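You operate a simulated robot arm through the tools that you are given. There is no shell and no other tool.

You run a simulated robot arm. Do the job below in one go: nothing can be reset, and whatever is moved stays where it is left.

Task
Pour the rice from the white cup into the small box and seat its lid.
Fine: nearly all of it; stand the cup back; the clips stay open.

The check looks at the end state, three seconds after you hand in, the way a careful person would. Anything else that was tipped, shoved, dropped, spilled or broken makes it a failure. Lids that push on must go on centred and level and be pressed home; caps that screw on are set level and turned clockwise until they are tight.

Robot
A 7-joint arm with a two-finger parallel gripper, fixed in place. Base frame: the origin is at the foot of the arm, x ahead of it, y to its left, z up; the work surface is at about z = 920. Readings come in mm, degrees, newtons and seconds.
With the tool pointing down near the work surface it reaches from about 240 to 680 mm from the base axis. Its first joint turns from -66.0 to 66.0 degrees. Payload 2.4 kg.
The tool frame sits at the grasp point between the pads (the TCP): z along the fingers, y along the line on which they close. The tips reach 30 mm beyond it. The gripper opens to 94 mm. The fingers are 28 mm wide and 10 mm thick; the gripper's body (50 by 96 mm) begins 55 mm behind the TCP.
Orientation is that of the tool frame in the base frame, as a unit quaternion [x, y, z, w]. With the fingers straight down and closing along the base's y, the tool's x points along the base's -x, its y along +y and its z along -z.

Tools
- The arm moves only by the tool play_rows. Its argument "moves" is one flat list of numbers, 7 for each row, row after row: the turn, a rotation vector about the base's x, y, z in degrees, then the shift along the base's x, y, z in m, then the gripper command, from -1 (shut) to 1 (fully open), values between in proportion. In form: [rx, ry, rz, tx, ty, tz, grip, rx, ry, rz, tx, ty, tz, grip, ...]. A call has 1 to 20 rows; each row shifts and turns the commanded pose from where the row before left it. A row lasts 0.2 s, in which the tool goes at most 50 mm and 8.6 degrees; a call with a longer step from one row to the next is refused whole, and so is a gripper value outside its range. Where a pose cannot be reached the arm comes as near as it can. A force on the tool above 40 N (or 10 N above the force at the start of the call, whichever is more), or a blocked arm, ends the call early, and 0.2 s more pass. Each finger travels about 153 mm/s and halts on what it meets, pressing with about 31 N; the grip force reading is that of the motor and also rises with nothing between the fingers. The clock runs only during rows and for 0.2 s after the last one: add rows that do not move to give the fingers time. It gives the time, the measured TCP pose, the force on the tool (base axes), the opening and the grip force at its end, in the units of the frame above (readings bear some noise), with the torque about the TCP (base axes, N m) and any sound that the robot's microphone picked up.
- Cameras (640 x 400 px; columns grow to the right, rows downward): "scene" is fixed at [45.3, 494.6, 1432.3]; the picture's right is [-0.49, -0.87, 0.00], its down [-0.51, 0.28, -0.81] and it looks along [0.71, -0.39, -0.58] (base axes); focal length 329 px, centre (320, 200). "wrist" rides on the gripper at [76, 14, -102] in the tool frame; the picture's right is [-0.18, 0.98, 0.00], its down [-0.75, -0.14, -0.64] and it looks along [-0.63, -0.12, 0.77] (tool axes); focal length 243 px, centre (320, 200). There is no depth. A picture from a camera that has moved, and an enlarged one, comes with that camera's place and axes in the base frame and with its lens. The place of the scene camera against the robot may be out by one fixed shift of up to 25 mm in any direction.
- get_image(camera): a new picture of that camera. No time passes.
- inspect(camera, box): a new picture of the part [left, top, right, bottom] of that camera's present view, enlarged. No time passes.
- close_job(): hands the job in; it is judged then, once.

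Places have to be worked out from the pictures, the camera data and where the tool is seen. Open the gripper and draw the arm clear of the work before you hand the job in, unless the task says otherwise.

The tools are called after "Call:" as name(argument=value, ...) on one line, values as JSON. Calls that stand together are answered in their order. play_rows: Moves the arm, as the interface text tells. Its arguments: {"type":"object","properties":{"moves":{"type":"array"}},"required":["moves"]} The other tools are called the same way: get_image (camera) takes a picture; inspect (camera, box) takes an enlarged picture of a part of a camera's view; close_job () hands the job in.

At the start:

```text
clock: 0.0
tcp_pos: [361.9, 173.3, 1250.5]
tcp_rot: [0.0, 1.0, 0.0, 0.0]
contact_force: [-0.4, -0.1, 0.2]
moment: [-0.01, 0.0, -0.04]
grip_width: 94.2
gripper_force: 0.1
```

scene: 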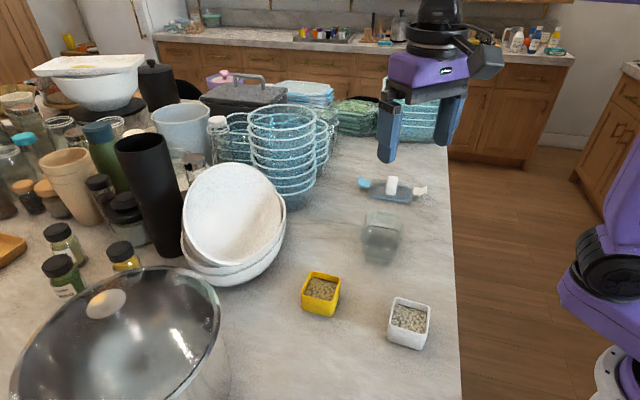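
wrist: 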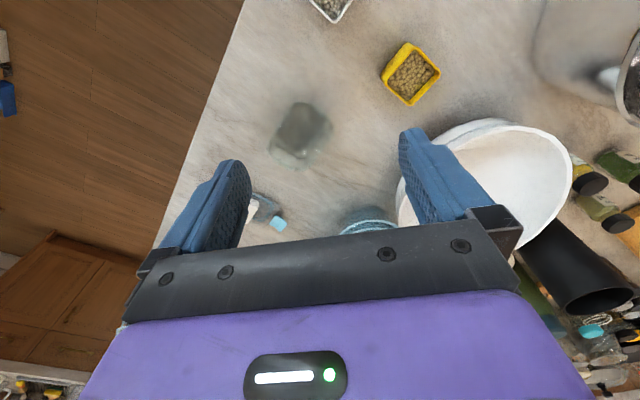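

The scene shows a white cup, a yellow cup, a translucent box and a small lid with clips behind it. I take enlarged pictures first.

Call:
inspect(camera="scene", box=[340, 160, 460, 280])

Call:
inspect(camera="scene", box=[280, 250, 460, 370])

Call:
inspect(camera="wrist", box=[230, 0, 470, 240])

```text
3.33 times, centred on (400, 220) of scene
camera zoom: at [45.3, 494.6, 1432.3], right [-0.49, -0.87, 0.0], down [-0.51, 0.28, -0.81], along [0.71, -0.39, -0.58], focal length 1096 px, centre (53, 133)
```

zoom: 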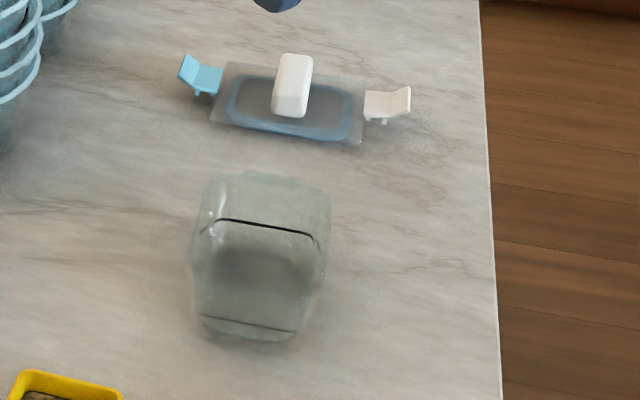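

```text
3.33 times, centred on (370, 310) of scene
camera zoom: at [45.3, 494.6, 1432.3], right [-0.49, -0.87, 0.0], down [-0.51, 0.28, -0.81], along [0.71, -0.39, -0.58], focal length 1096 px, centre (153, -167)
```

zoom: 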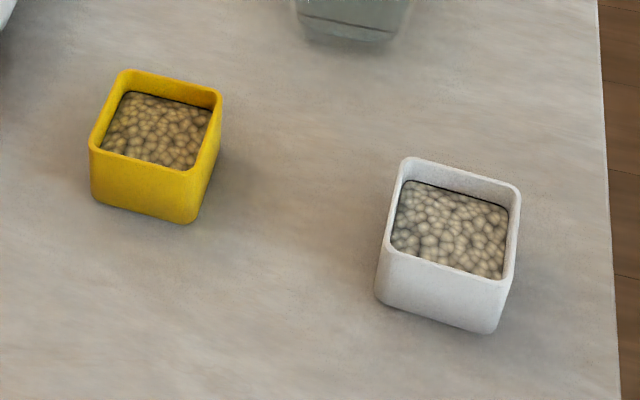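

```text
1.67 times, centred on (350, 120) of wrist
camera zoom: at [285.3, 186.6, 1351.9], right [0.18, 0.98, 0.0], down [0.75, -0.14, 0.64], along [0.63, -0.12, -0.77], focal length 404 px, centre (270, 333)
```

zoom: 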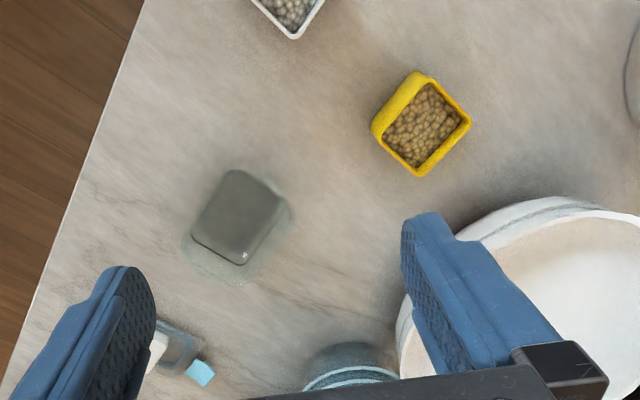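

The box reads near (450,125), the lid near (596,-28), and the white cup near (261,205), on a table turned about 45° to the base. I lower the arm for a close wrist view of the box and lid.

Call:
play_rows(moves=[0, 0, 0, -0.003, -0.007, -0.035, 1, 0, 0, 0, -0.003, -0.007, -0.035, 1, 0, 0, 0, -0.003, -0.007, -0.035, 1, 0, 0, 0, -0.003, -0.007, -0.035, 1, 0, 0, 0, 0, 0, 0, 1])

Call:
get_image(camera="wrist")

Call:
get_image(camera="scene")

```text
clock: 1.2
tcp_pos: [349.3, 144.5, 1110.4]
tcp_rot: [-0.001, 1.0, 0.0, 0.001]
contact_force: [-0.1, -0.2, 0.4]
moment: [0.01, 0.03, 0.0]
grip_width: 94.0
gripper_force: 0.0
```

```text
taken
camera wrist: at [273.4, 157.6, 1211.3], right [0.18, 0.98, 0.0], down [0.75, -0.14, 0.64], along [0.63, -0.12, -0.77], focal length 243 px, centre (320, 200)
```

wrist: 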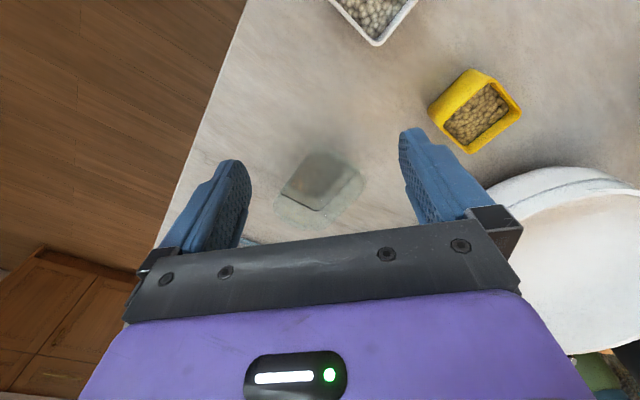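

```text
taken
```

scene: 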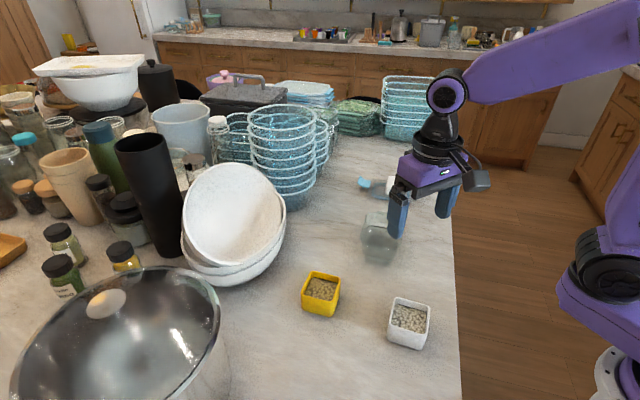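

The box is now near the centre of the wrist view; I enlarge it and the cups.

Call:
inspect(camera="wrist", box=[250, 130, 400, 250])

Call:
inspect(camera="wrist", box=[300, 0, 540, 160])

Call:
inspect(camera="scene", box=[340, 190, 420, 280])

```text
3.33 times, centred on (325, 190) of wrist
camera zoom: at [273.4, 157.6, 1211.3], right [0.18, 0.98, 0.0], down [0.75, -0.14, 0.64], along [0.63, -0.12, -0.77], focal length 809 px, centre (303, 233)
```

zoom: 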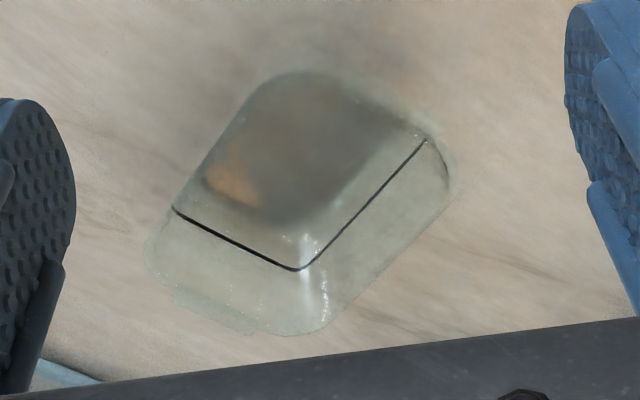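

```text
2.50 times, centred on (420, 80) of wrist
camera zoom: at [273.4, 157.6, 1211.3], right [0.18, 0.98, 0.0], down [0.75, -0.14, 0.64], along [0.63, -0.12, -0.77], focal length 606 px, centre (70, 500)
```

zoom: 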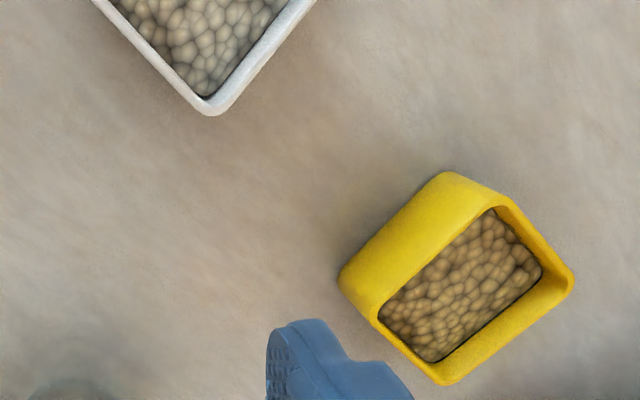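

```text
4.44 times, centred on (380, 235) of scene
camera zoom: at [45.3, 494.6, 1432.3], right [-0.49, -0.87, 0.0], down [-0.51, 0.28, -0.81], along [0.71, -0.39, -0.58], focal length 1462 px, centre (53, 44)
```

zoom: 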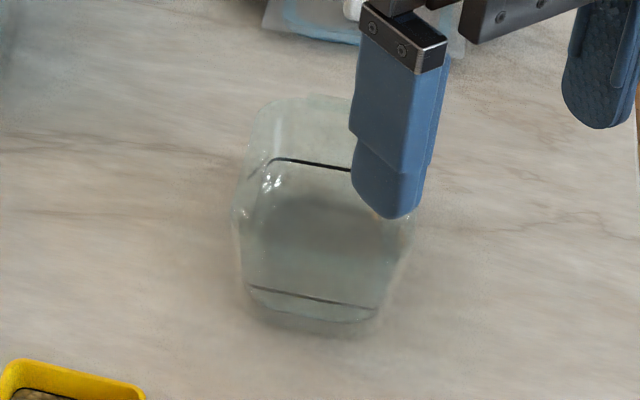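

The box looks like a glass tub about 40 mm high, with axes at ±45° and its centre near (475,115). I tilt the wrist so its camera looks straight down, to measure everything accurately.

Call:
play_rows(moves=[0, 0, 0, 0, 0, 0.04, 1, 0, 7.7, 0, 0.025, -0.003, 0.01, 1, 0, 7.7, 0, 0.025, -0.003, 0.01, 1, 0, 7.7, 0, 0.025, -0.003, 0.01, 1, 0, 7.7, 0, 0.025, -0.003, 0.01, 1, 0, 7.7, 0, 0.025, -0.003, 0.01, 1, 0, 0, 0, 0, 0, 0, 1, 0, 0, 0, 0, 0, 0, 1])

Call:
get_image(camera="wrist")

Call:
get_image(camera="scene")

```text
clock: 3.0
tcp_pos: [412.6, 141.8, 1193.5]
tcp_rot: [0.0, 0.951, 0.0, -0.31]
contact_force: [0.5, -0.5, 0.7]
moment: [0.0, 0.02, -0.01]
grip_width: 94.0
gripper_force: 0.0
out of reach, approached as far as the arm can: row 6
```

```text
taken
camera wrist: at [411.3, 156.5, 1321.2], right [0.15, 0.98, -0.11], down [0.99, -0.14, 0.08], along [0.06, -0.12, -0.99], focal length 243 px, centre (320, 200)
```

wrist: 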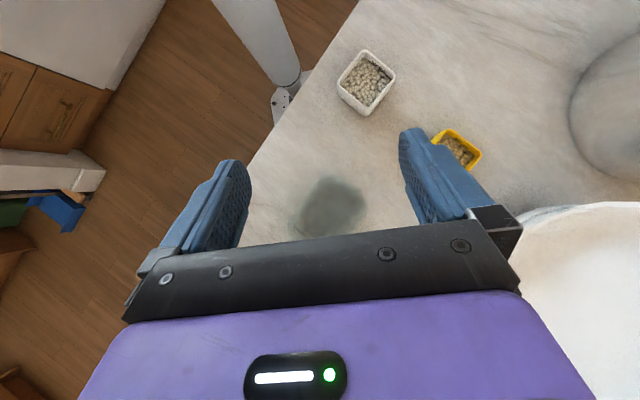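

```text
taken
```

scene: 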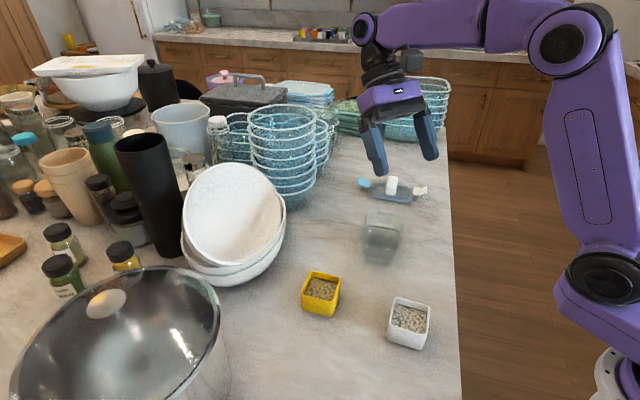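

The camera now looks nearly straight down, and the cups and box can be measured. I enlarge them.

Call:
inspect(camera="wrist", box=[310, 30, 430, 130])

Call:
inspect(camera="wrist", box=[260, 160, 400, 245])

Call:
inspect(camera="scene", box=[340, 160, 440, 280])

```text
4.00 times, centred on (370, 80) of wrist
camera zoom: at [411.3, 156.5, 1321.2], right [0.15, 0.98, -0.11], down [0.99, -0.14, 0.08], along [0.06, -0.12, -0.99], focal length 970 px, centre (120, 680)
```

zoom: 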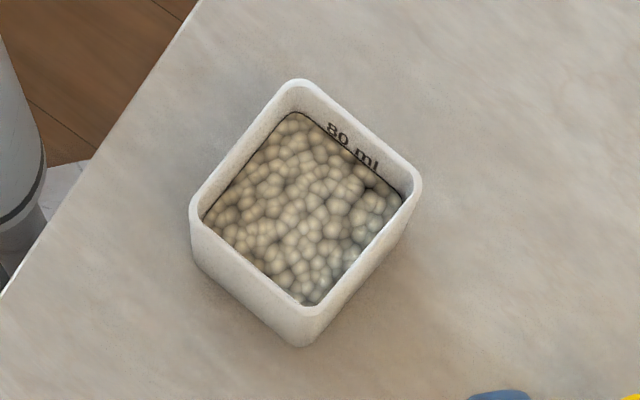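

```text
4.57 times, centred on (330, 202) of wrist
camera zoom: at [411.3, 156.5, 1321.2], right [0.15, 0.98, -0.11], down [0.99, -0.14, 0.08], along [0.06, -0.12, -0.99], focal length 1109 px, centre (274, 189)
```

zoom: 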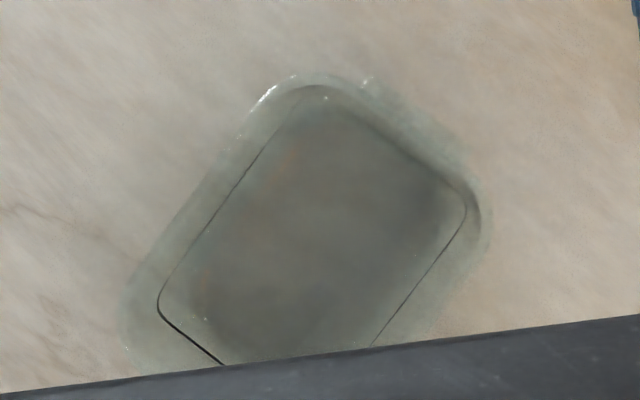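

```text
3.33 times, centred on (390, 220) of scene
camera zoom: at [45.3, 494.6, 1432.3], right [-0.49, -0.87, 0.0], down [-0.51, 0.28, -0.81], along [0.71, -0.39, -0.58], focal length 1096 px, centre (87, 133)
```

zoom: 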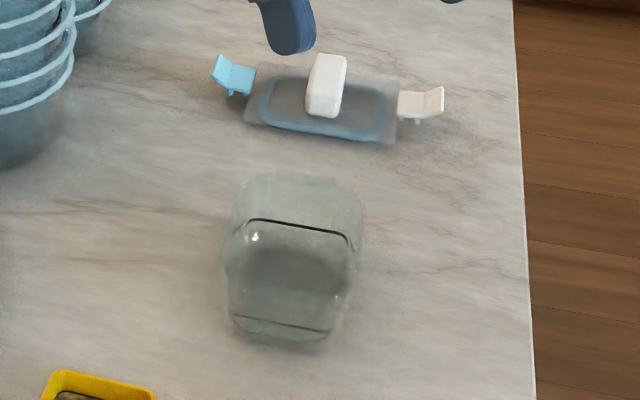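

Cross-viewing gives these positions. The white cup is centred near (276,201), 56 mm square, top at about 970, with edges at 39°/-51°. The box is centred near (456,121) with its rim at about 987, about 92x70, long axis along -46°. The lid is near (610,-25), so I untilt and look at it from close.

Call:
play_rows(moves=[0, -7.2, 0, 0.008, -0.028, -0.005, 1, 0, -7.2, 0, 0.008, -0.028, -0.005, 1, 0, -7.2, 0, 0.007, -0.028, -0.005, 1, 0, -7.2, 0, 0.007, -0.028, -0.005, 1, 0, -7.2, 0, 0.007, -0.028, -0.005, 1, 0, 0, 0, 0, 0, 0, 1])

Call:
get_image(camera="wrist")

```text
clock: 4.4
tcp_pos: [451.7, 1.3, 1168.7]
tcp_rot: [0.0, 1.0, 0.0, -0.021]
contact_force: [-0.5, -0.3, -0.9]
moment: [0.0, 0.0, 0.02]
grip_width: 94.0
gripper_force: 0.1
```

```text
taken
camera wrist: at [379.1, 16.2, 1273.7], right [0.18, 0.98, -0.01], down [0.78, -0.14, 0.61], along [0.6, -0.12, -0.79], focal length 243 px, centre (320, 200)
```

wrist: 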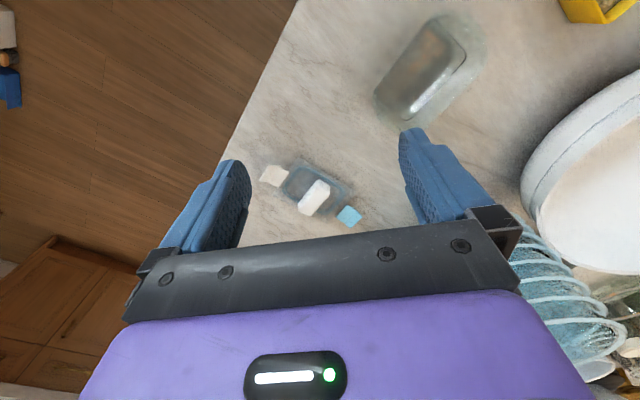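

The lid shows well; I enlarge it and the box.

Call:
inspect(camera="wrist", box=[250, 150, 370, 240])

Call:
inspect(camera="wrist", box=[360, 0, 500, 140])

Call:
inspect(camera="scene", box=[350, 165, 440, 215])

```text
4.44 times, centred on (310, 195) of wrist
camera zoom: at [379.1, 16.2, 1273.7], right [0.18, 0.98, -0.01], down [0.78, -0.14, 0.61], along [0.6, -0.12, -0.79], focal length 1078 px, centre (364, 222)
```

zoom: 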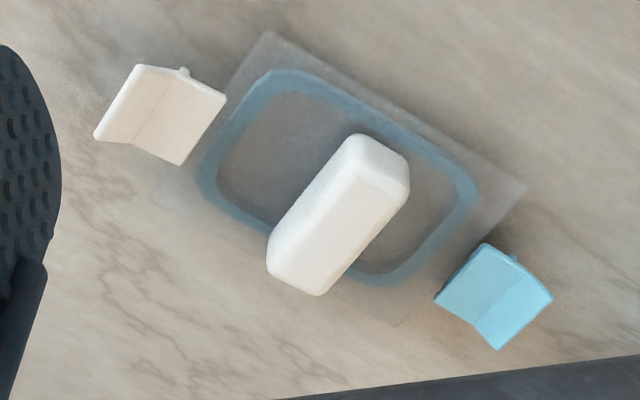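

```text
2.86 times, centred on (430, 70) of wrist
camera zoom: at [379.1, 16.2, 1273.7], right [0.18, 0.98, -0.01], down [0.78, -0.14, 0.61], along [0.6, -0.12, -0.79], focal length 693 px, centre (6, 571)
```

zoom: 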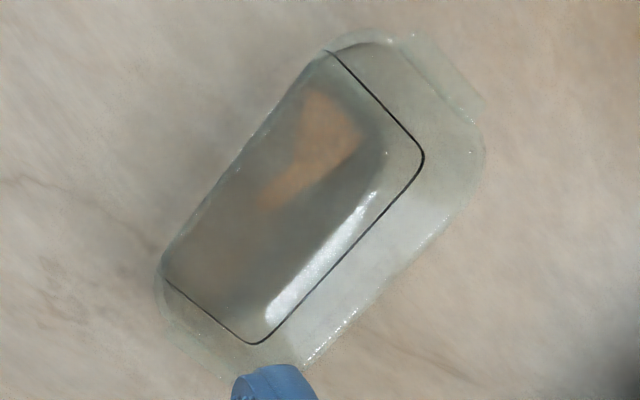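

```text
7.11 times, centred on (395, 190) of scene
camera zoom: at [45.3, 494.6, 1432.3], right [-0.49, -0.87, 0.0], down [-0.51, 0.28, -0.81], along [0.71, -0.39, -0.58], focal length 2339 px, centre (-213, 271)
```

zoom: 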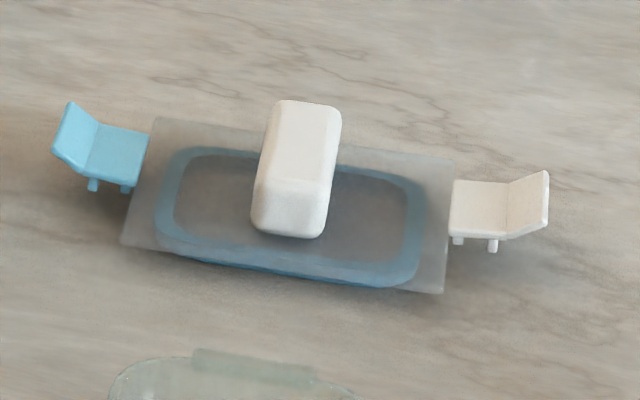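

The lid plate lies near (622,-44) with its long axis along az 45. Its knob runs across it and its gasket is about 97x72. The plan is to grip the cup from the side with the tool pitched 45°, pointing az 129, so I can roll it to pour. First I test that pose in free air above the cup.

Call:
play_rows(moves=[0, -2.4, 0, 0, 0, 0, 1, 0, 0, -8.5, -0.0293, 0.0333, -0.01, 1, 0, 0, -8.5, -0.0293, 0.0333, -0.01, 1, 0, 0, -8.5, -0.0293, 0.0333, -0.01, 1, 0, 0, -8.5, -0.0293, 0.0333, -0.01, 1, 0, 0, -8.5, -0.0293, 0.0333, -0.01, 1, 0, 0, -8.5, -0.0293, 0.0333, -0.01, 1, 5.83, 4.72, 0, 0, 0, 0, 1, 5.83, 4.72, 0, 0, 0, 0, 1, 5.83, 4.72, 0, 0, 0, 0, 1, 5.83, 4.72, 0, 0, 0, 0, 1, 5.83, 4.72, 0, 0, 0, 0, 1, 5.83, 4.72, 0, 0, 0, 0, 1, 0, 0, 0, 0, 0, 0, 1])

Call:
get_image(camera="wrist")

Call:
get_image(camera="scene")

```text
clock: 7.4
tcp_pos: [274.5, 201.8, 1108.7]
tcp_rot: [0.397, 0.833, 0.166, -0.347]
contact_force: [1.0, -0.1, -0.2]
moment: [-0.01, -0.02, -0.01]
grip_width: 93.9
gripper_force: 0.1
```

```text
taken
camera wrist: at [297.7, 196.0, 1233.8], right [0.85, 0.52, -0.13], down [0.51, -0.86, -0.08], along [-0.15, 0.0, -0.99], focal length 243 px, centre (320, 200)
```

wrist: 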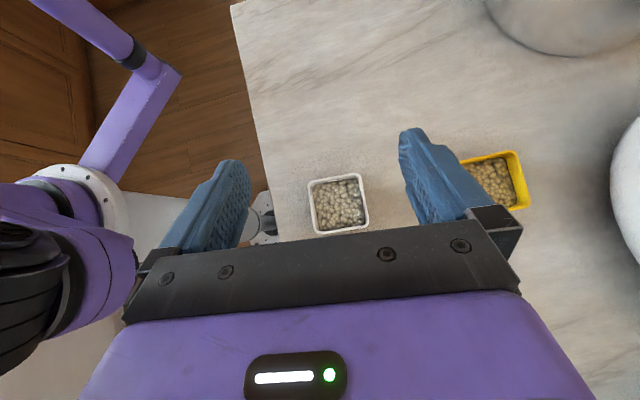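

```text
taken
```

scene: 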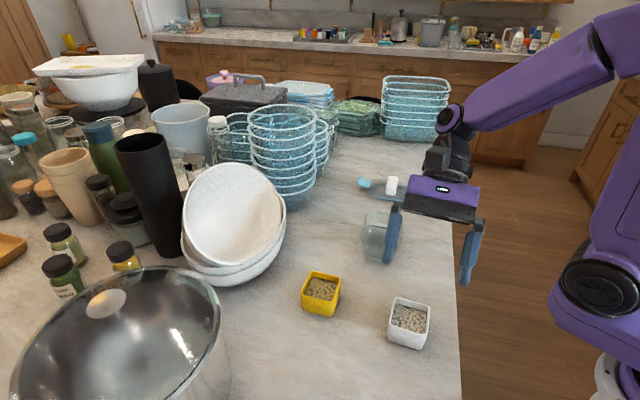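

The pose was reached. The cup sits between the fingers in the view; I enlarge it to refine the position.

Call:
inspect(camera="wrist", box=[290, 160, 390, 245])

```text
4.71 times, centred on (340, 202) of wrist
camera zoom: at [297.7, 196.0, 1233.8], right [0.85, 0.52, -0.13], down [0.51, -0.86, -0.08], along [-0.15, 0.0, -0.99], focal length 1142 px, centre (226, 188)
```

zoom: 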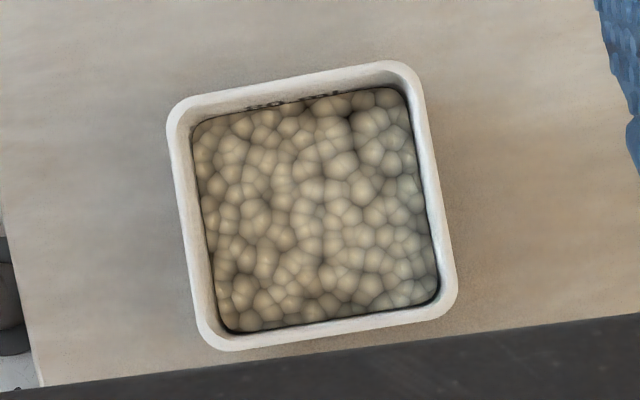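

The cup centre refines to (275,203), 57 mm across, with edges at 41°. I turn by +2° and descend straddling it to TCP z≈958.

Call:
play_rows(moves=[0, 0, 2, 0.0016, -0.001, -0.02, 1, 0, 0, 0, 0.0015, -0.0008, -0.04, 1, 0, 0, 0, 0, 0, -0.04, 1, 0, 0, 0, 0, 0, -0.03, 1, 0, 0, 0, 0, 0, -0.0205, 1, 0, 0, 0, 0, 0, 0, 1])

Call:
get_image(camera="wrist")

Call:
inspect(camera="scene", box=[340, 210, 500, 370])

```text
clock: 8.8
tcp_pos: [277.0, 200.6, 957.2]
tcp_rot: [0.383, 0.841, 0.159, -0.349]
contact_force: [0.0, 0.1, 0.4]
moment: [0.0, 0.01, 0.01]
grip_width: 93.9
gripper_force: 0.0
```

```text
taken
camera wrist: at [299.9, 195.5, 1083.0], right [0.83, 0.55, -0.13], down [0.54, -0.84, -0.08], along [-0.15, 0.0, -0.99], focal length 243 px, centre (320, 200)
```

wrist: 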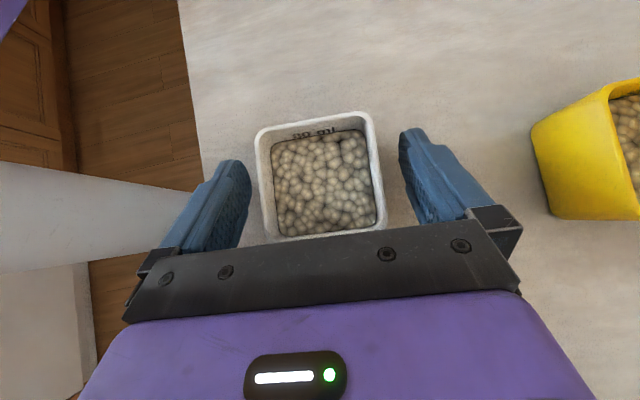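

```text
2.50 times, centred on (420, 290) of scene
camera zoom: at [45.3, 494.6, 1432.3], right [-0.49, -0.87, 0.0], down [-0.51, 0.28, -0.81], along [0.71, -0.39, -0.58], focal length 822 px, centre (70, -25)
```

zoom: 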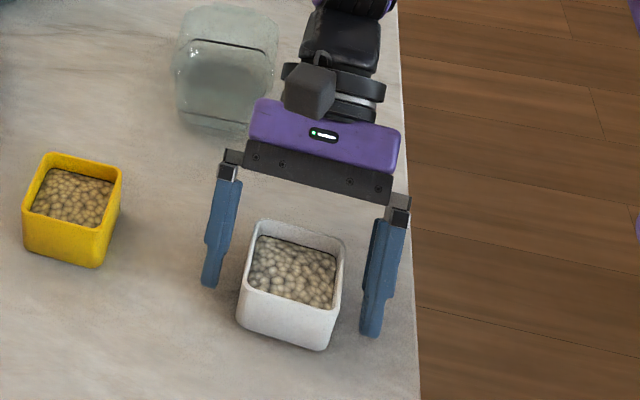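

The fingers straddle the cup evenly with clearance from the table. I close on it.

Call:
play_rows(moves=[0, 0, 0, 0, 0, 0, 0.4, 0, 0, 0, 0, 0, 0, 0.25, 0, 0, 0, 0, 0, 0, -1, 0, 0, 0, 0, 0, 0, -1])

Call:
get_image(camera="wrist")

```text
clock: 9.8
tcp_pos: [277.0, 202.1, 957.3]
tcp_rot: [0.383, 0.84, 0.159, -0.349]
contact_force: [0.1, 0.6, 0.2]
moment: [-0.04, 0.0, -0.02]
grip_width: 65.6
gripper_force: 30.9
```

```text
taken
camera wrist: at [299.9, 195.6, 1083.3], right [0.83, 0.55, -0.13], down [0.54, -0.84, -0.08], along [-0.15, 0.0, -0.99], focal length 243 px, centre (320, 200)
```

wrist: 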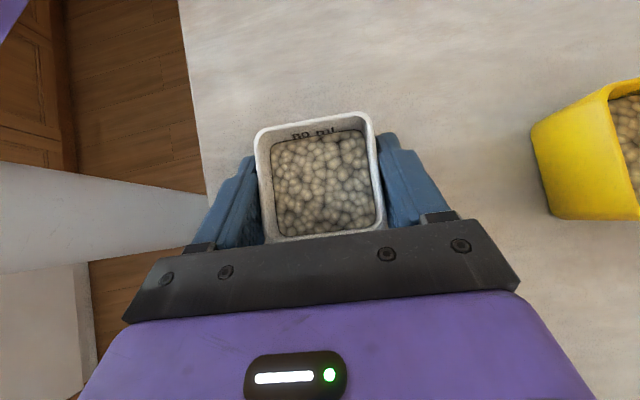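

The fingers halted at 65.6 mm, wider than my 57 mm estimate, so I check the contact closely before lifting.

Call:
inspect(camera="wrist", box=[180, 100, 460, 260])

Call:
inspect(camera="scene", box=[380, 260, 460, 360])

```text
2.29 times, centred on (320, 180) of wrist
camera zoom: at [299.9, 195.6, 1083.3], right [0.83, 0.55, -0.13], down [0.54, -0.84, -0.08], along [-0.15, 0.0, -0.99], focal length 555 px, centre (320, 246)
```

zoom: 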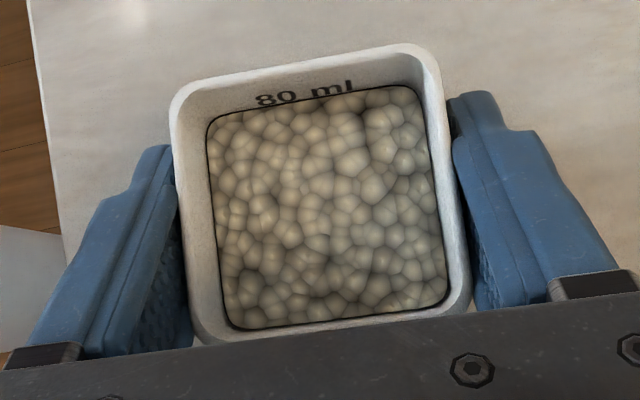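

```text
4.00 times, centred on (420, 310) of scene
camera zoom: at [45.3, 494.6, 1432.3], right [-0.49, -0.87, 0.0], down [-0.51, 0.28, -0.81], along [0.71, -0.39, -0.58], focal length 1316 px, centre (-80, -240)
```

zoom: 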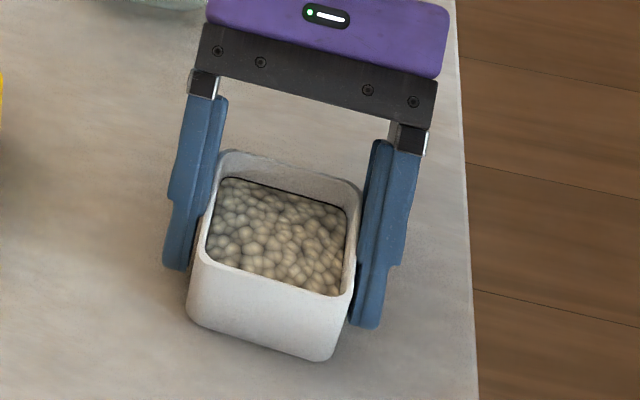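

The picture shows the cup flush and aligned between the pads, so I lift 15 mm slowly and check it comes along.

Call:
play_rows(moves=[0, 0, 0, 0, 0, 0.003, -1, 0, 0, 0, 0, 0, 0.006, -1, 0, 0, 0, 0, 0, 0.006, -1, 0, 0, 0, 0, 0, 0, -1])

Call:
get_image(camera="wrist")

Call:
inspect(camera="scene", box=[380, 260, 460, 360])

```text
clock: 10.8
tcp_pos: [276.8, 201.0, 974.1]
tcp_rot: [0.383, 0.84, 0.16, -0.35]
contact_force: [0.5, -0.6, -0.8]
moment: [0.02, -0.01, -0.01]
grip_width: 65.6
gripper_force: 31.0
```

```text
taken
camera wrist: at [299.9, 195.6, 1098.7], right [0.83, 0.55, -0.13], down [0.54, -0.84, -0.08], along [-0.15, 0.0, -0.99], focal length 243 px, centre (320, 200)
```

wrist: 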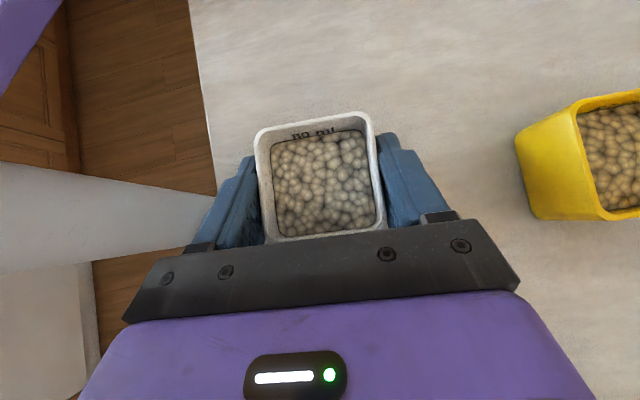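

```text
4.00 times, centred on (420, 310) of scene
camera zoom: at [45.3, 494.6, 1432.3], right [-0.49, -0.87, 0.0], down [-0.51, 0.28, -0.81], along [0.71, -0.39, -0.58], focal length 1316 px, centre (-80, -240)
```

zoom: 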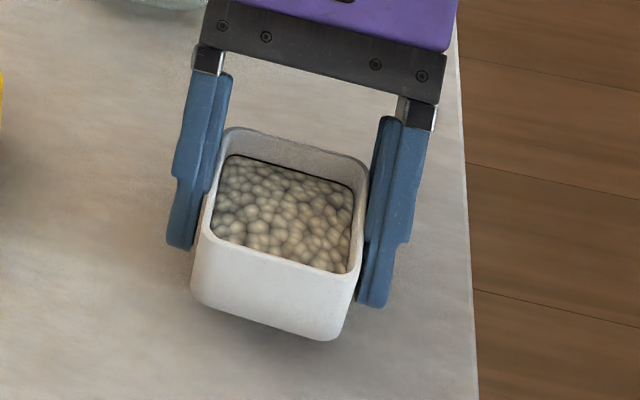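

The cup lifts cleanly. Before tipping rice I want to rehearse the pour pose empty-handed, so I set the cup back down exactly where it was, open, and rise.

Call:
play_rows(moves=[0, 0, 0, 0, 0, -0.008, -1, 0, 0, 0, 0, 0, -0.005, -1, 0, 0, 0, 0, 0, -0.002, -1, 0, 0, 0, 0, 0, 0, -1, 0, 0, 0, 0, 0, 0, 0.5, 0, 0, 0, 0, 0, 0, 1, 0, 0, 0, 0, 0, 0, 1])

Call:
get_image(camera="wrist")

```text
clock: 12.4
tcp_pos: [277.9, 200.5, 957.8]
tcp_rot: [0.384, 0.84, 0.159, -0.349]
contact_force: [-0.4, 0.3, 0.1]
moment: [0.02, 0.02, 0.01]
grip_width: 93.9
gripper_force: 0.1
```

```text
taken
camera wrist: at [300.6, 195.4, 1083.7], right [0.83, 0.55, -0.13], down [0.54, -0.84, -0.08], along [-0.15, 0.0, -0.99], focal length 243 px, centre (320, 200)
```

wrist: 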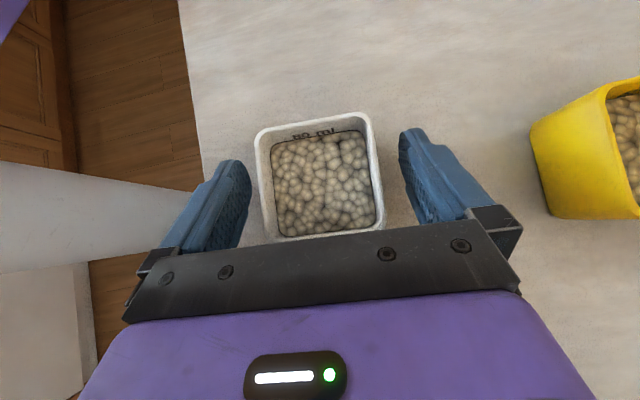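

Cup is back as before. I rise, half close the gripper, carry to above the box at a safe height, and rehearse the first 90° roll about the horizontal az 131 axis.

Call:
play_rows(moves=[0, 0, 0, 0, 0, 0.035, 1, 0, 0, 0, 0, 0, 0.035, 1, 0, 0, 0, 0, 0, 0.035, 1, 0, 0, 0, 0, 0, 0.035, 1, 0, 0, 0, 0.0392, -0.0135, 0, 0.4, 0, 0, 0, 0.0392, -0.0135, 0, 0.4, 0, 0, 0, 0.0392, -0.0135, 0, 0.4, 0, 0, 0, 0.0392, -0.0135, 0, 0.4, 0, 0, 0, 0.0392, -0.0135, 0, 0.4, 5.38, -6.19, 0, 0, 0, 0, 0.4, 5.38, -6.19, 0, 0, 0, 0, 0.4, 5.38, -6.19, 0, 0, 0, 0, 0.4, 5.38, -6.19, 0, 0, 0, 0, 0.4, 5.38, -6.19, 0, 0, 0, 0, 0.4, 5.38, -6.19, 0, 0, 0, 0, 0.4, 5.38, -6.19, 0, 0, 0, 0, 0.4, 5.38, -6.19, 0, 0, 0, 0, 0.4, 5.38, -6.19, 0, 0, 0, 0, 0.4, 5.38, -6.19, 0, 0, 0, 0, 0.4, 5.38, -6.19, 0, 0, 0, 0, 0.4])

Call:
get_image(camera="scene")

Call:
get_image(camera="wrist")

```text
clock: 16.6
tcp_pos: [474.2, 133.3, 1099.1]
tcp_rot: [0.023, 0.706, 0.708, 0.026]
contact_force: [-0.5, -0.9, -0.5]
moment: [0.04, 0.01, 0.0]
grip_width: 65.9
gripper_force: 0.0
```

```text
taken
```

scene: 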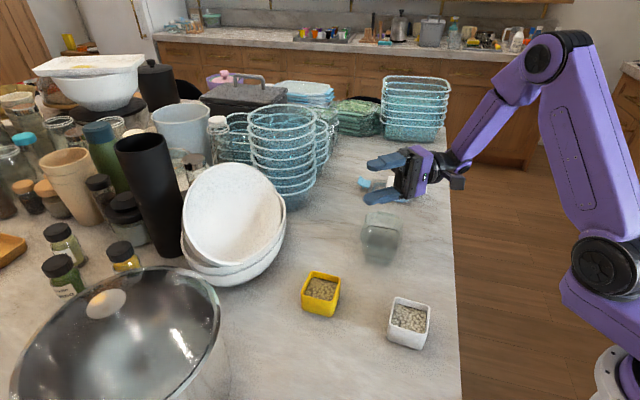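

```text
taken
camera wrist: at [390.3, 35.7, 1110.8], right [0.18, -0.02, 0.98], down [0.71, -0.69, -0.14], along [0.68, 0.72, -0.11], focal length 243 px, centre (320, 200)
```

wrist: 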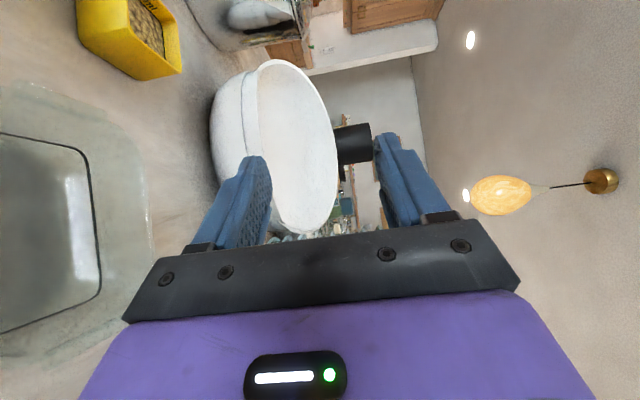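

The 90° roll was reached exactly, with the tool pointing +y. Now I rehearse the second roll about the tool axis with the small shift.

Call:
play_rows(moves=[-0.57, -8.18, 0, -0.002, -0.0025, 0, 0.4, -0.57, -8.18, 0, -0.002, -0.0025, 0, 0.4, -0.57, -8.18, 0, -0.002, -0.0025, 0, 0.4, -0.57, -8.18, 0, -0.002, -0.0025, 0, 0.4, -0.57, -8.18, 0, -0.002, -0.0025, 0, 0.4, -0.57, -8.18, 0, -0.002, -0.0025, 0, 0.4, -0.57, -8.18, 0, -0.001, 0, 0, 0.4, -0.57, -8.18, 0, -0.001, 0, 0, 0.4, -0.57, -8.18, 0, -0.001, 0, 0, 0.4, -0.57, -8.18, 0, -0.001, 0, 0, 0.4, -0.57, -8.18, 0, -0.001, 0, 0, 0.4])

Call:
get_image(camera="scene")

Call:
get_image(camera="wrist")

```text
clock: 19.0
tcp_pos: [456.8, 118.7, 1098.1]
tcp_rot: [-0.485, 0.515, 0.481, 0.518]
contact_force: [-0.4, -0.8, 0.1]
moment: [0.0, 0.02, -0.01]
grip_width: 65.4
gripper_force: 0.1
```

```text
taken
```

scene: 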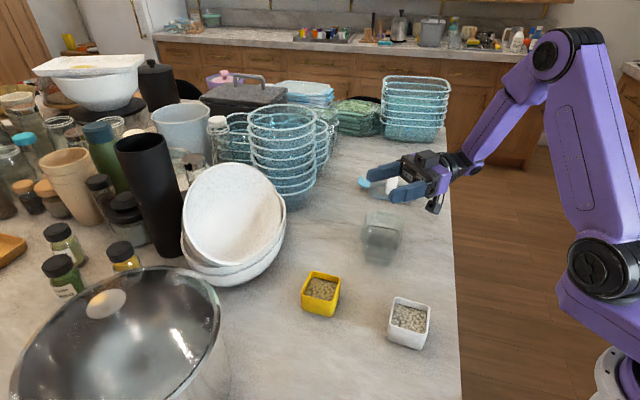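

```text
taken
camera wrist: at [435.9, 16.3, 1021.2], right [-0.98, 0.07, 0.18], down [0.09, -0.65, 0.76], along [0.16, 0.76, 0.63], focal length 243 px, centre (320, 200)
```

wrist: 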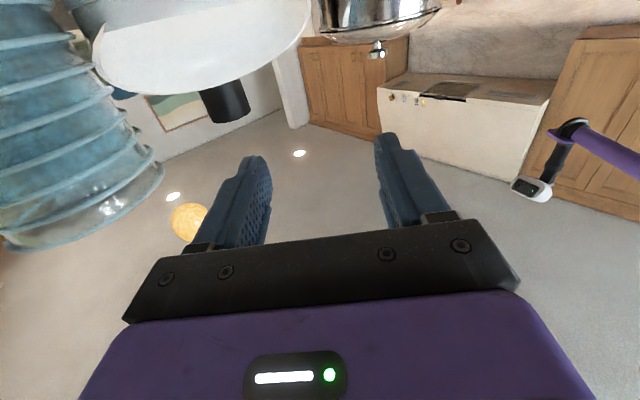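

Everything is reachable. I test lowering to the pour height z≈1060 too, watching clearance to the box.

Call:
play_rows(moves=[0, 0, 0, 0, 0, -0.019, 0.4, 0, 0, 0, 0, 0, -0.019, 0.4, 0, 0, 0, 0, 0, 0, 0.4])

Call:
inspect(camera="scene", box=[330, 140, 490, 280])

```text
clock: 19.8
tcp_pos: [457.0, 118.8, 1060.0]
tcp_rot: [-0.486, 0.515, 0.481, 0.517]
contact_force: [-0.3, 0.2, -0.5]
moment: [-0.03, 0.01, -0.01]
grip_width: 65.7
gripper_force: 0.0
```

```text
2.86 times, centred on (410, 210) of scene
camera zoom: at [45.3, 494.6, 1432.3], right [-0.49, -0.87, 0.0], down [-0.51, 0.28, -0.81], along [0.71, -0.39, -0.58], focal length 940 px, centre (63, 171)
```

zoom: 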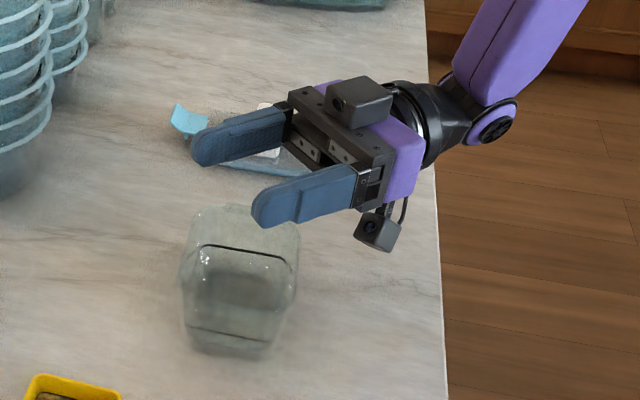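

The pour pose clears the box. I reverse the rehearsal: rise and unroll.

Call:
play_rows(moves=[0, 0, 0, 0, 0, 0.038, 0.4, 0.57, 8.18, 0, 0.001, 0, 0, 0.4, 0.57, 8.18, 0, 0.001, 0, 0, 0.4, 0.57, 8.18, 0, 0.001, 0, 0, 0.4, 0.57, 8.18, 0, 0.001, 0, 0, 0.4, 0.57, 8.18, 0, 0.001, 0, 0, 0.4, 0.57, 8.18, 0, 0.002, 0.0025, 0, 0.4, 0.57, 8.18, 0, 0.002, 0.0025, 0, 0.4, 0.57, 8.18, 0, 0.002, 0.0025, 0, 0.4, 0.57, 8.18, 0, 0.002, 0.0025, 0, 0.4, 0.57, 8.18, 0, 0.002, 0.0025, 0, 0.4, 0.57, 8.18, 0, 0.002, 0.0025, 0, 0.4])

Call:
play_rows(moves=[-5.38, 6.19, 0, 0, 0, 0, 0.4, -5.38, 6.19, 0, 0, 0, 0, 0.4, -5.38, 6.19, 0, 0, 0, 0, 0.4, -5.38, 6.19, 0, 0, 0, 0, 0.4, -5.38, 6.19, 0, 0, 0, 0, 0.4, -5.38, 6.19, 0, 0, 0, 0, 0.4, -5.38, 6.19, 0, 0, 0, 0, 0.4, -5.38, 6.19, 0, 0, 0, 0, 0.4, -5.38, 6.19, 0, 0, 0, 0, 0.4, -5.38, 6.19, 0, 0, 0, 0, 0.4, -5.38, 6.19, 0, 0, 0, 0, 0.4, 0, 0, 0, 0, 0, 0, 0.4])

Call:
get_image(camera="wrist")

```text
clock: 22.4
tcp_pos: [473.0, 133.1, 1098.5]
tcp_rot: [0.024, 0.706, 0.707, 0.024]
contact_force: [-0.3, 0.0, 0.3]
moment: [-0.02, 0.0, 0.0]
grip_width: 65.6
gripper_force: 0.1
```

```text
clock: 25.0
tcp_pos: [474.2, 133.7, 1099.6]
tcp_rot: [0.383, 0.841, 0.158, -0.349]
contact_force: [0.7, 0.0, -0.3]
moment: [0.0, 0.01, 0.06]
grip_width: 65.8
gripper_force: 0.1
```

```text
taken
camera wrist: at [496.7, 128.1, 1223.7], right [0.83, 0.55, -0.13], down [0.54, -0.84, -0.08], along [-0.15, -0.01, -0.99], focal length 243 px, centre (320, 200)
```

wrist: 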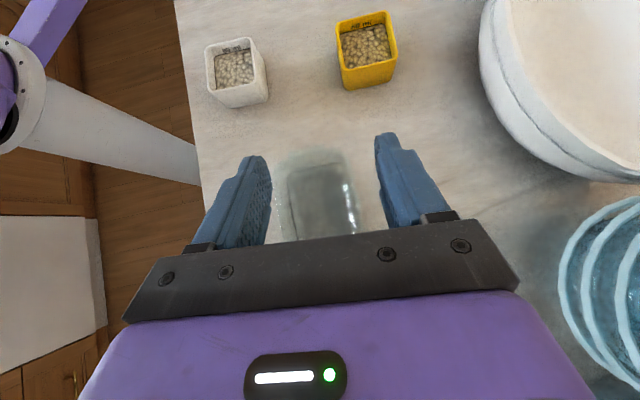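

Back upright above the box. I enlarge this overhead view to refine the box's position.

Call:
inspect(camera="wrist", box=[260, 135, 380, 245])

```text
3.64 times, centred on (320, 190) of wrist
camera zoom: at [496.7, 128.1, 1223.7], right [0.83, 0.55, -0.13], down [0.54, -0.84, -0.08], along [-0.15, -0.01, -0.99], focal length 882 px, centre (320, 236)
```

zoom: 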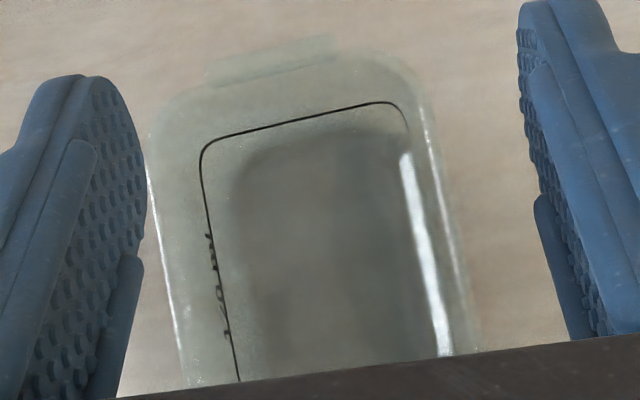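

The box centre refines to about (458,120), rim about 105x79. I return over the white cup, open, and descend to the same grasp.

Call:
play_rows(moves=[0, 0, 0, -0.0392, 0.0135, 0, 0.4, 0, 0, 0, -0.0392, 0.0135, 0, 1, 0, 0, 0, -0.0392, 0.0135, 0, 1, 0, 0, 0, -0.0392, 0.0135, 0, 1, 0, 0, 0, -0.0392, 0.0135, 0, 1, 0, 0, 0, 0, 0, -0.035, 1, 0, 0, 0, 0, 0, -0.035, 1, 0, 0, 0, 0, 0, -0.035, 1, 0, 0, 0, 0, 0, 0, 1])

Call:
get_image(camera="wrist")

```text
clock: 27.0
tcp_pos: [278.3, 200.1, 992.7]
tcp_rot: [0.383, 0.84, 0.16, -0.349]
contact_force: [0.6, 0.6, 0.5]
moment: [0.0, -0.01, 0.02]
grip_width: 94.3
gripper_force: 0.1
```

```text
taken
camera wrist: at [301.0, 195.4, 1117.8], right [0.83, 0.55, -0.13], down [0.54, -0.84, -0.08], along [-0.15, 0.0, -0.99], focal length 243 px, centre (320, 200)
```

wrist: 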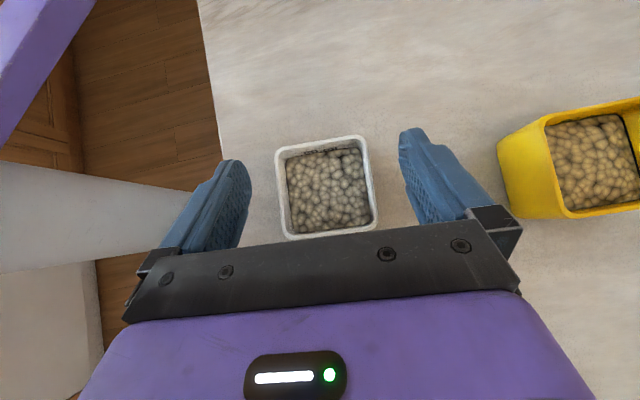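

Aligned. I lower the last 35 mm, close, and lift 100 mm.

Call:
play_rows(moves=[0, 0, 0, -0.0005, 0.0005, -0.02, 1, 0, 0, 0, 0, 0, -0.015, 1, 0, 0, 0, 0, 0, 0, 1, 0, 0, 0, 0, 0, 0, 0.45, 0, 0, 0, 0, 0, 0, -1, 0, 0, 0, 0, 0, 0, -1, 0, 0, 0, 0, 0, 0.005, -1, 0, 0, 0, 0, 0, 0.015, -1, 0, 0, 0, 0, 0, 0.02, -1, 0, 0, 0, 0, 0, 0.02, -1, 0, 0, 0, 0, 0, 0.02, -1, 0, 0, 0, 0, 0, 0.02, -1, 0, 0, 0, 0, 0, 0, -1])

Call:
get_image(camera="wrist")

```text
clock: 29.8
tcp_pos: [276.1, 200.4, 1059.9]
tcp_rot: [0.383, 0.84, 0.159, -0.349]
contact_force: [-1.0, 0.0, -1.1]
moment: [0.0, -0.01, -0.01]
grip_width: 65.6
gripper_force: 30.7
```

```text
taken
camera wrist: at [299.7, 196.4, 1184.4], right [0.83, 0.55, -0.13], down [0.54, -0.84, -0.08], along [-0.15, 0.0, -0.99], focal length 243 px, centre (320, 200)
```

wrist: 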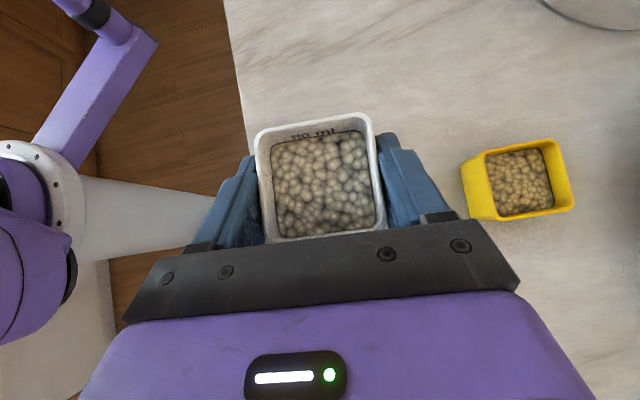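

Cup is held at z≈1058 with the rice level. I carry it smoothly over the box.

Call:
play_rows(moves=[0, 0, 0, 0.012, -0.004, 0.0005, -1, 0, 0, 0, 0.025, -0.0085, 0.0005, -1, 0, 0, 0, 0.033, -0.0115, 0.0005, -1, 0, 0, 0, 0.033, -0.0115, 0.0005, -1, 0, 0, 0, 0.033, -0.0115, 0, -1, 0, 0, 0, 0.028, -0.0095, 0, -1, 0, 0, 0, 0.02, -0.007, 0, -1, 0, 0, 0, 0.01, -0.0035, 0, -1, 0, 0, 0, 0.005, -0.0015, 0, -1, 0, 0, 0, 0, 0, 0, -1])

Call:
get_image(camera="wrist")

Call:
inspect(camera="scene", box=[330, 140, 490, 280])

```text
clock: 32.0
tcp_pos: [476.6, 133.6, 1060.6]
tcp_rot: [0.383, 0.84, 0.159, -0.349]
contact_force: [0.6, 1.0, -0.6]
moment: [0.0, 0.02, 0.01]
grip_width: 65.5
gripper_force: 31.3
```

```text
taken
camera wrist: at [499.4, 127.5, 1185.5], right [0.83, 0.55, -0.13], down [0.54, -0.84, -0.08], along [-0.15, 0.0, -0.99], focal length 243 px, centre (320, 200)
```

wrist: 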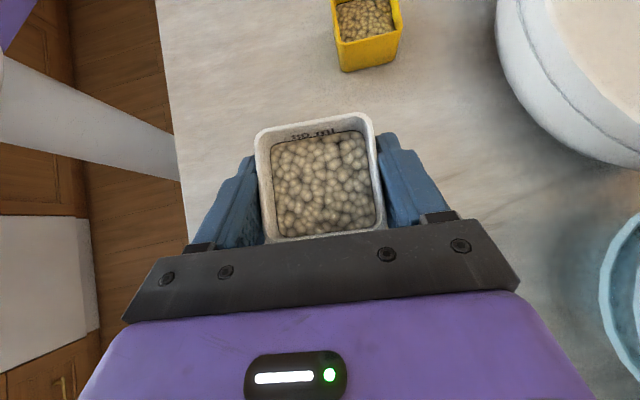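

```text
2.86 times, centred on (410, 210) of scene
camera zoom: at [45.3, 494.6, 1432.3], right [-0.49, -0.87, 0.0], down [-0.51, 0.28, -0.81], along [0.71, -0.39, -0.58], focal length 940 px, centre (63, 171)
```

zoom: 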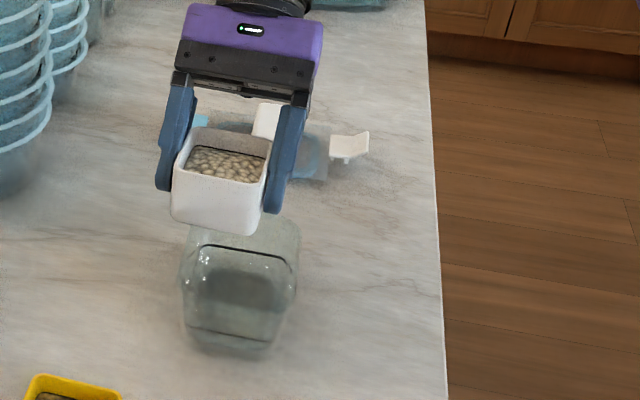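

The cup sits up-slope of the box as planned. I start the roll: 40° first, then check.

Call:
play_rows(moves=[2.62, -3.02, 0, 0, 0, 0, -1, 3.28, -3.77, 0, 0, 0, 0, -1, 3.28, -3.77, 0, 0, 0, 0, -1, 3.28, -3.77, 0, 0, 0, 0, -1, 3.28, -3.77, 0, 0, 0, 0, -1, 3.28, -3.77, 0, 0, 0, 0, -1, 2.62, -3.02, 0, 0, 0, 0, -1, 2.62, -3.02, 0, 0, 0, 0, -1, 0, 0, 0, 0, 0, 0, -1])

Call:
get_image(camera="wrist")

Call:
inspect(camera="scene", box=[330, 140, 490, 280])

```text
clock: 34.0
tcp_pos: [475.7, 132.7, 1061.0]
tcp_rot: [0.253, 0.847, 0.418, -0.209]
contact_force: [-0.1, -0.1, -0.4]
moment: [-0.03, 0.02, -0.02]
grip_width: 65.4
gripper_force: 31.0
```

```text
taken
camera wrist: at [439.6, 75.6, 1168.8], right [0.74, 0.47, 0.49], down [0.6, -0.79, -0.15], along [0.31, 0.4, -0.86], focal length 243 px, centre (320, 200)
```

wrist: 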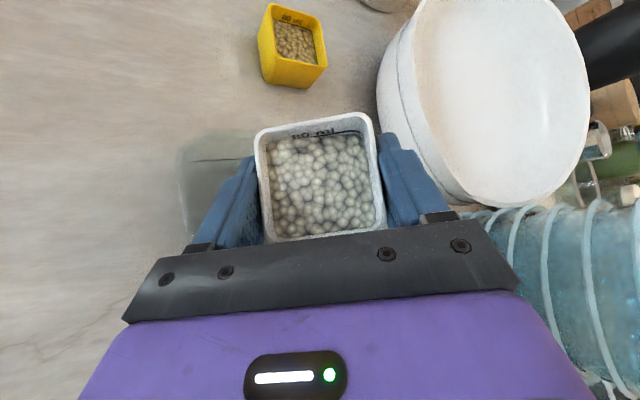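

```text
2.86 times, centred on (410, 210) of scene
camera zoom: at [45.3, 494.6, 1432.3], right [-0.49, -0.87, 0.0], down [-0.51, 0.28, -0.81], along [0.71, -0.39, -0.58], focal length 940 px, centre (63, 171)
```

zoom: 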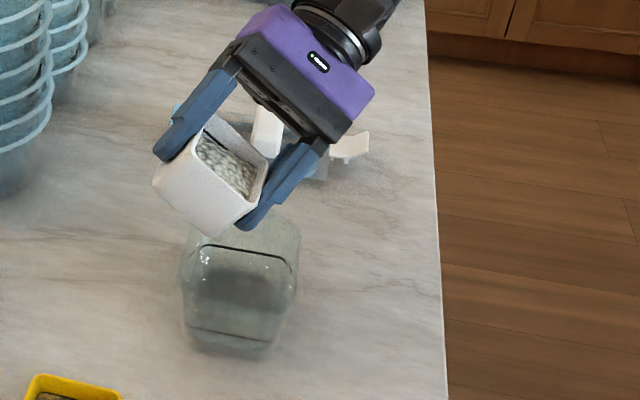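

At about 37° nothing has spilled yet. I continue slowly to 60°.

Call:
play_rows(moves=[2.62, -3.02, 0, 0, 0, 0, -1, 2.62, -3.02, 0, 0, 0, 0, -1, 2.62, -3.02, 0, 0, 0, 0, -1, 0, 0, 0, 0, 0, 0, -1, 2.62, -3.02, 0, 0, 0, 0, -1, 2.62, -3.02, 0, 0, 0, 0, -1, 1.97, -2.26, 0, 0, 0, 0, -1, 0, 0, 0, 0, 0, 0, -1, 0, 0, 0, 0, 0, 0, -1])

Call:
get_image(camera="wrist")

Call:
inspect(camera="scene", box=[330, 140, 490, 280])

```text
clock: 36.0
tcp_pos: [475.4, 131.5, 1059.2]
tcp_rot: [0.157, 0.807, 0.558, -0.111]
contact_force: [0.0, 0.5, -1.2]
moment: [-0.05, -0.03, 0.01]
grip_width: 65.4
gripper_force: 30.9
```

```text
taken
camera wrist: at [411.0, 50.8, 1134.6], right [0.54, 0.3, 0.79], down [0.65, -0.75, -0.16], along [0.54, 0.6, -0.6], focal length 243 px, centre (320, 200)
```

wrist: 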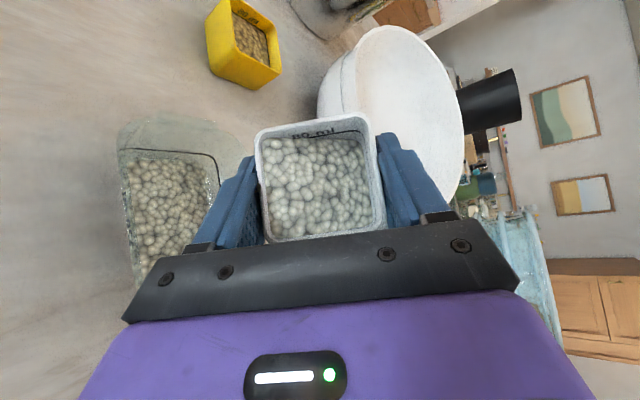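

```text
2.86 times, centred on (410, 210) of scene
camera zoom: at [45.3, 494.6, 1432.3], right [-0.49, -0.87, 0.0], down [-0.51, 0.28, -0.81], along [0.71, -0.39, -0.58], focal length 940 px, centre (63, 171)
```

zoom: 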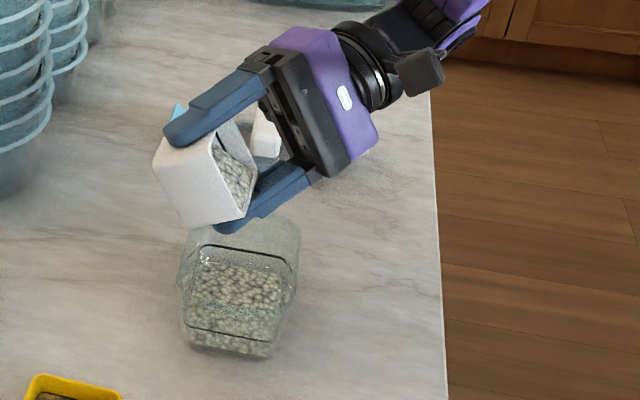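

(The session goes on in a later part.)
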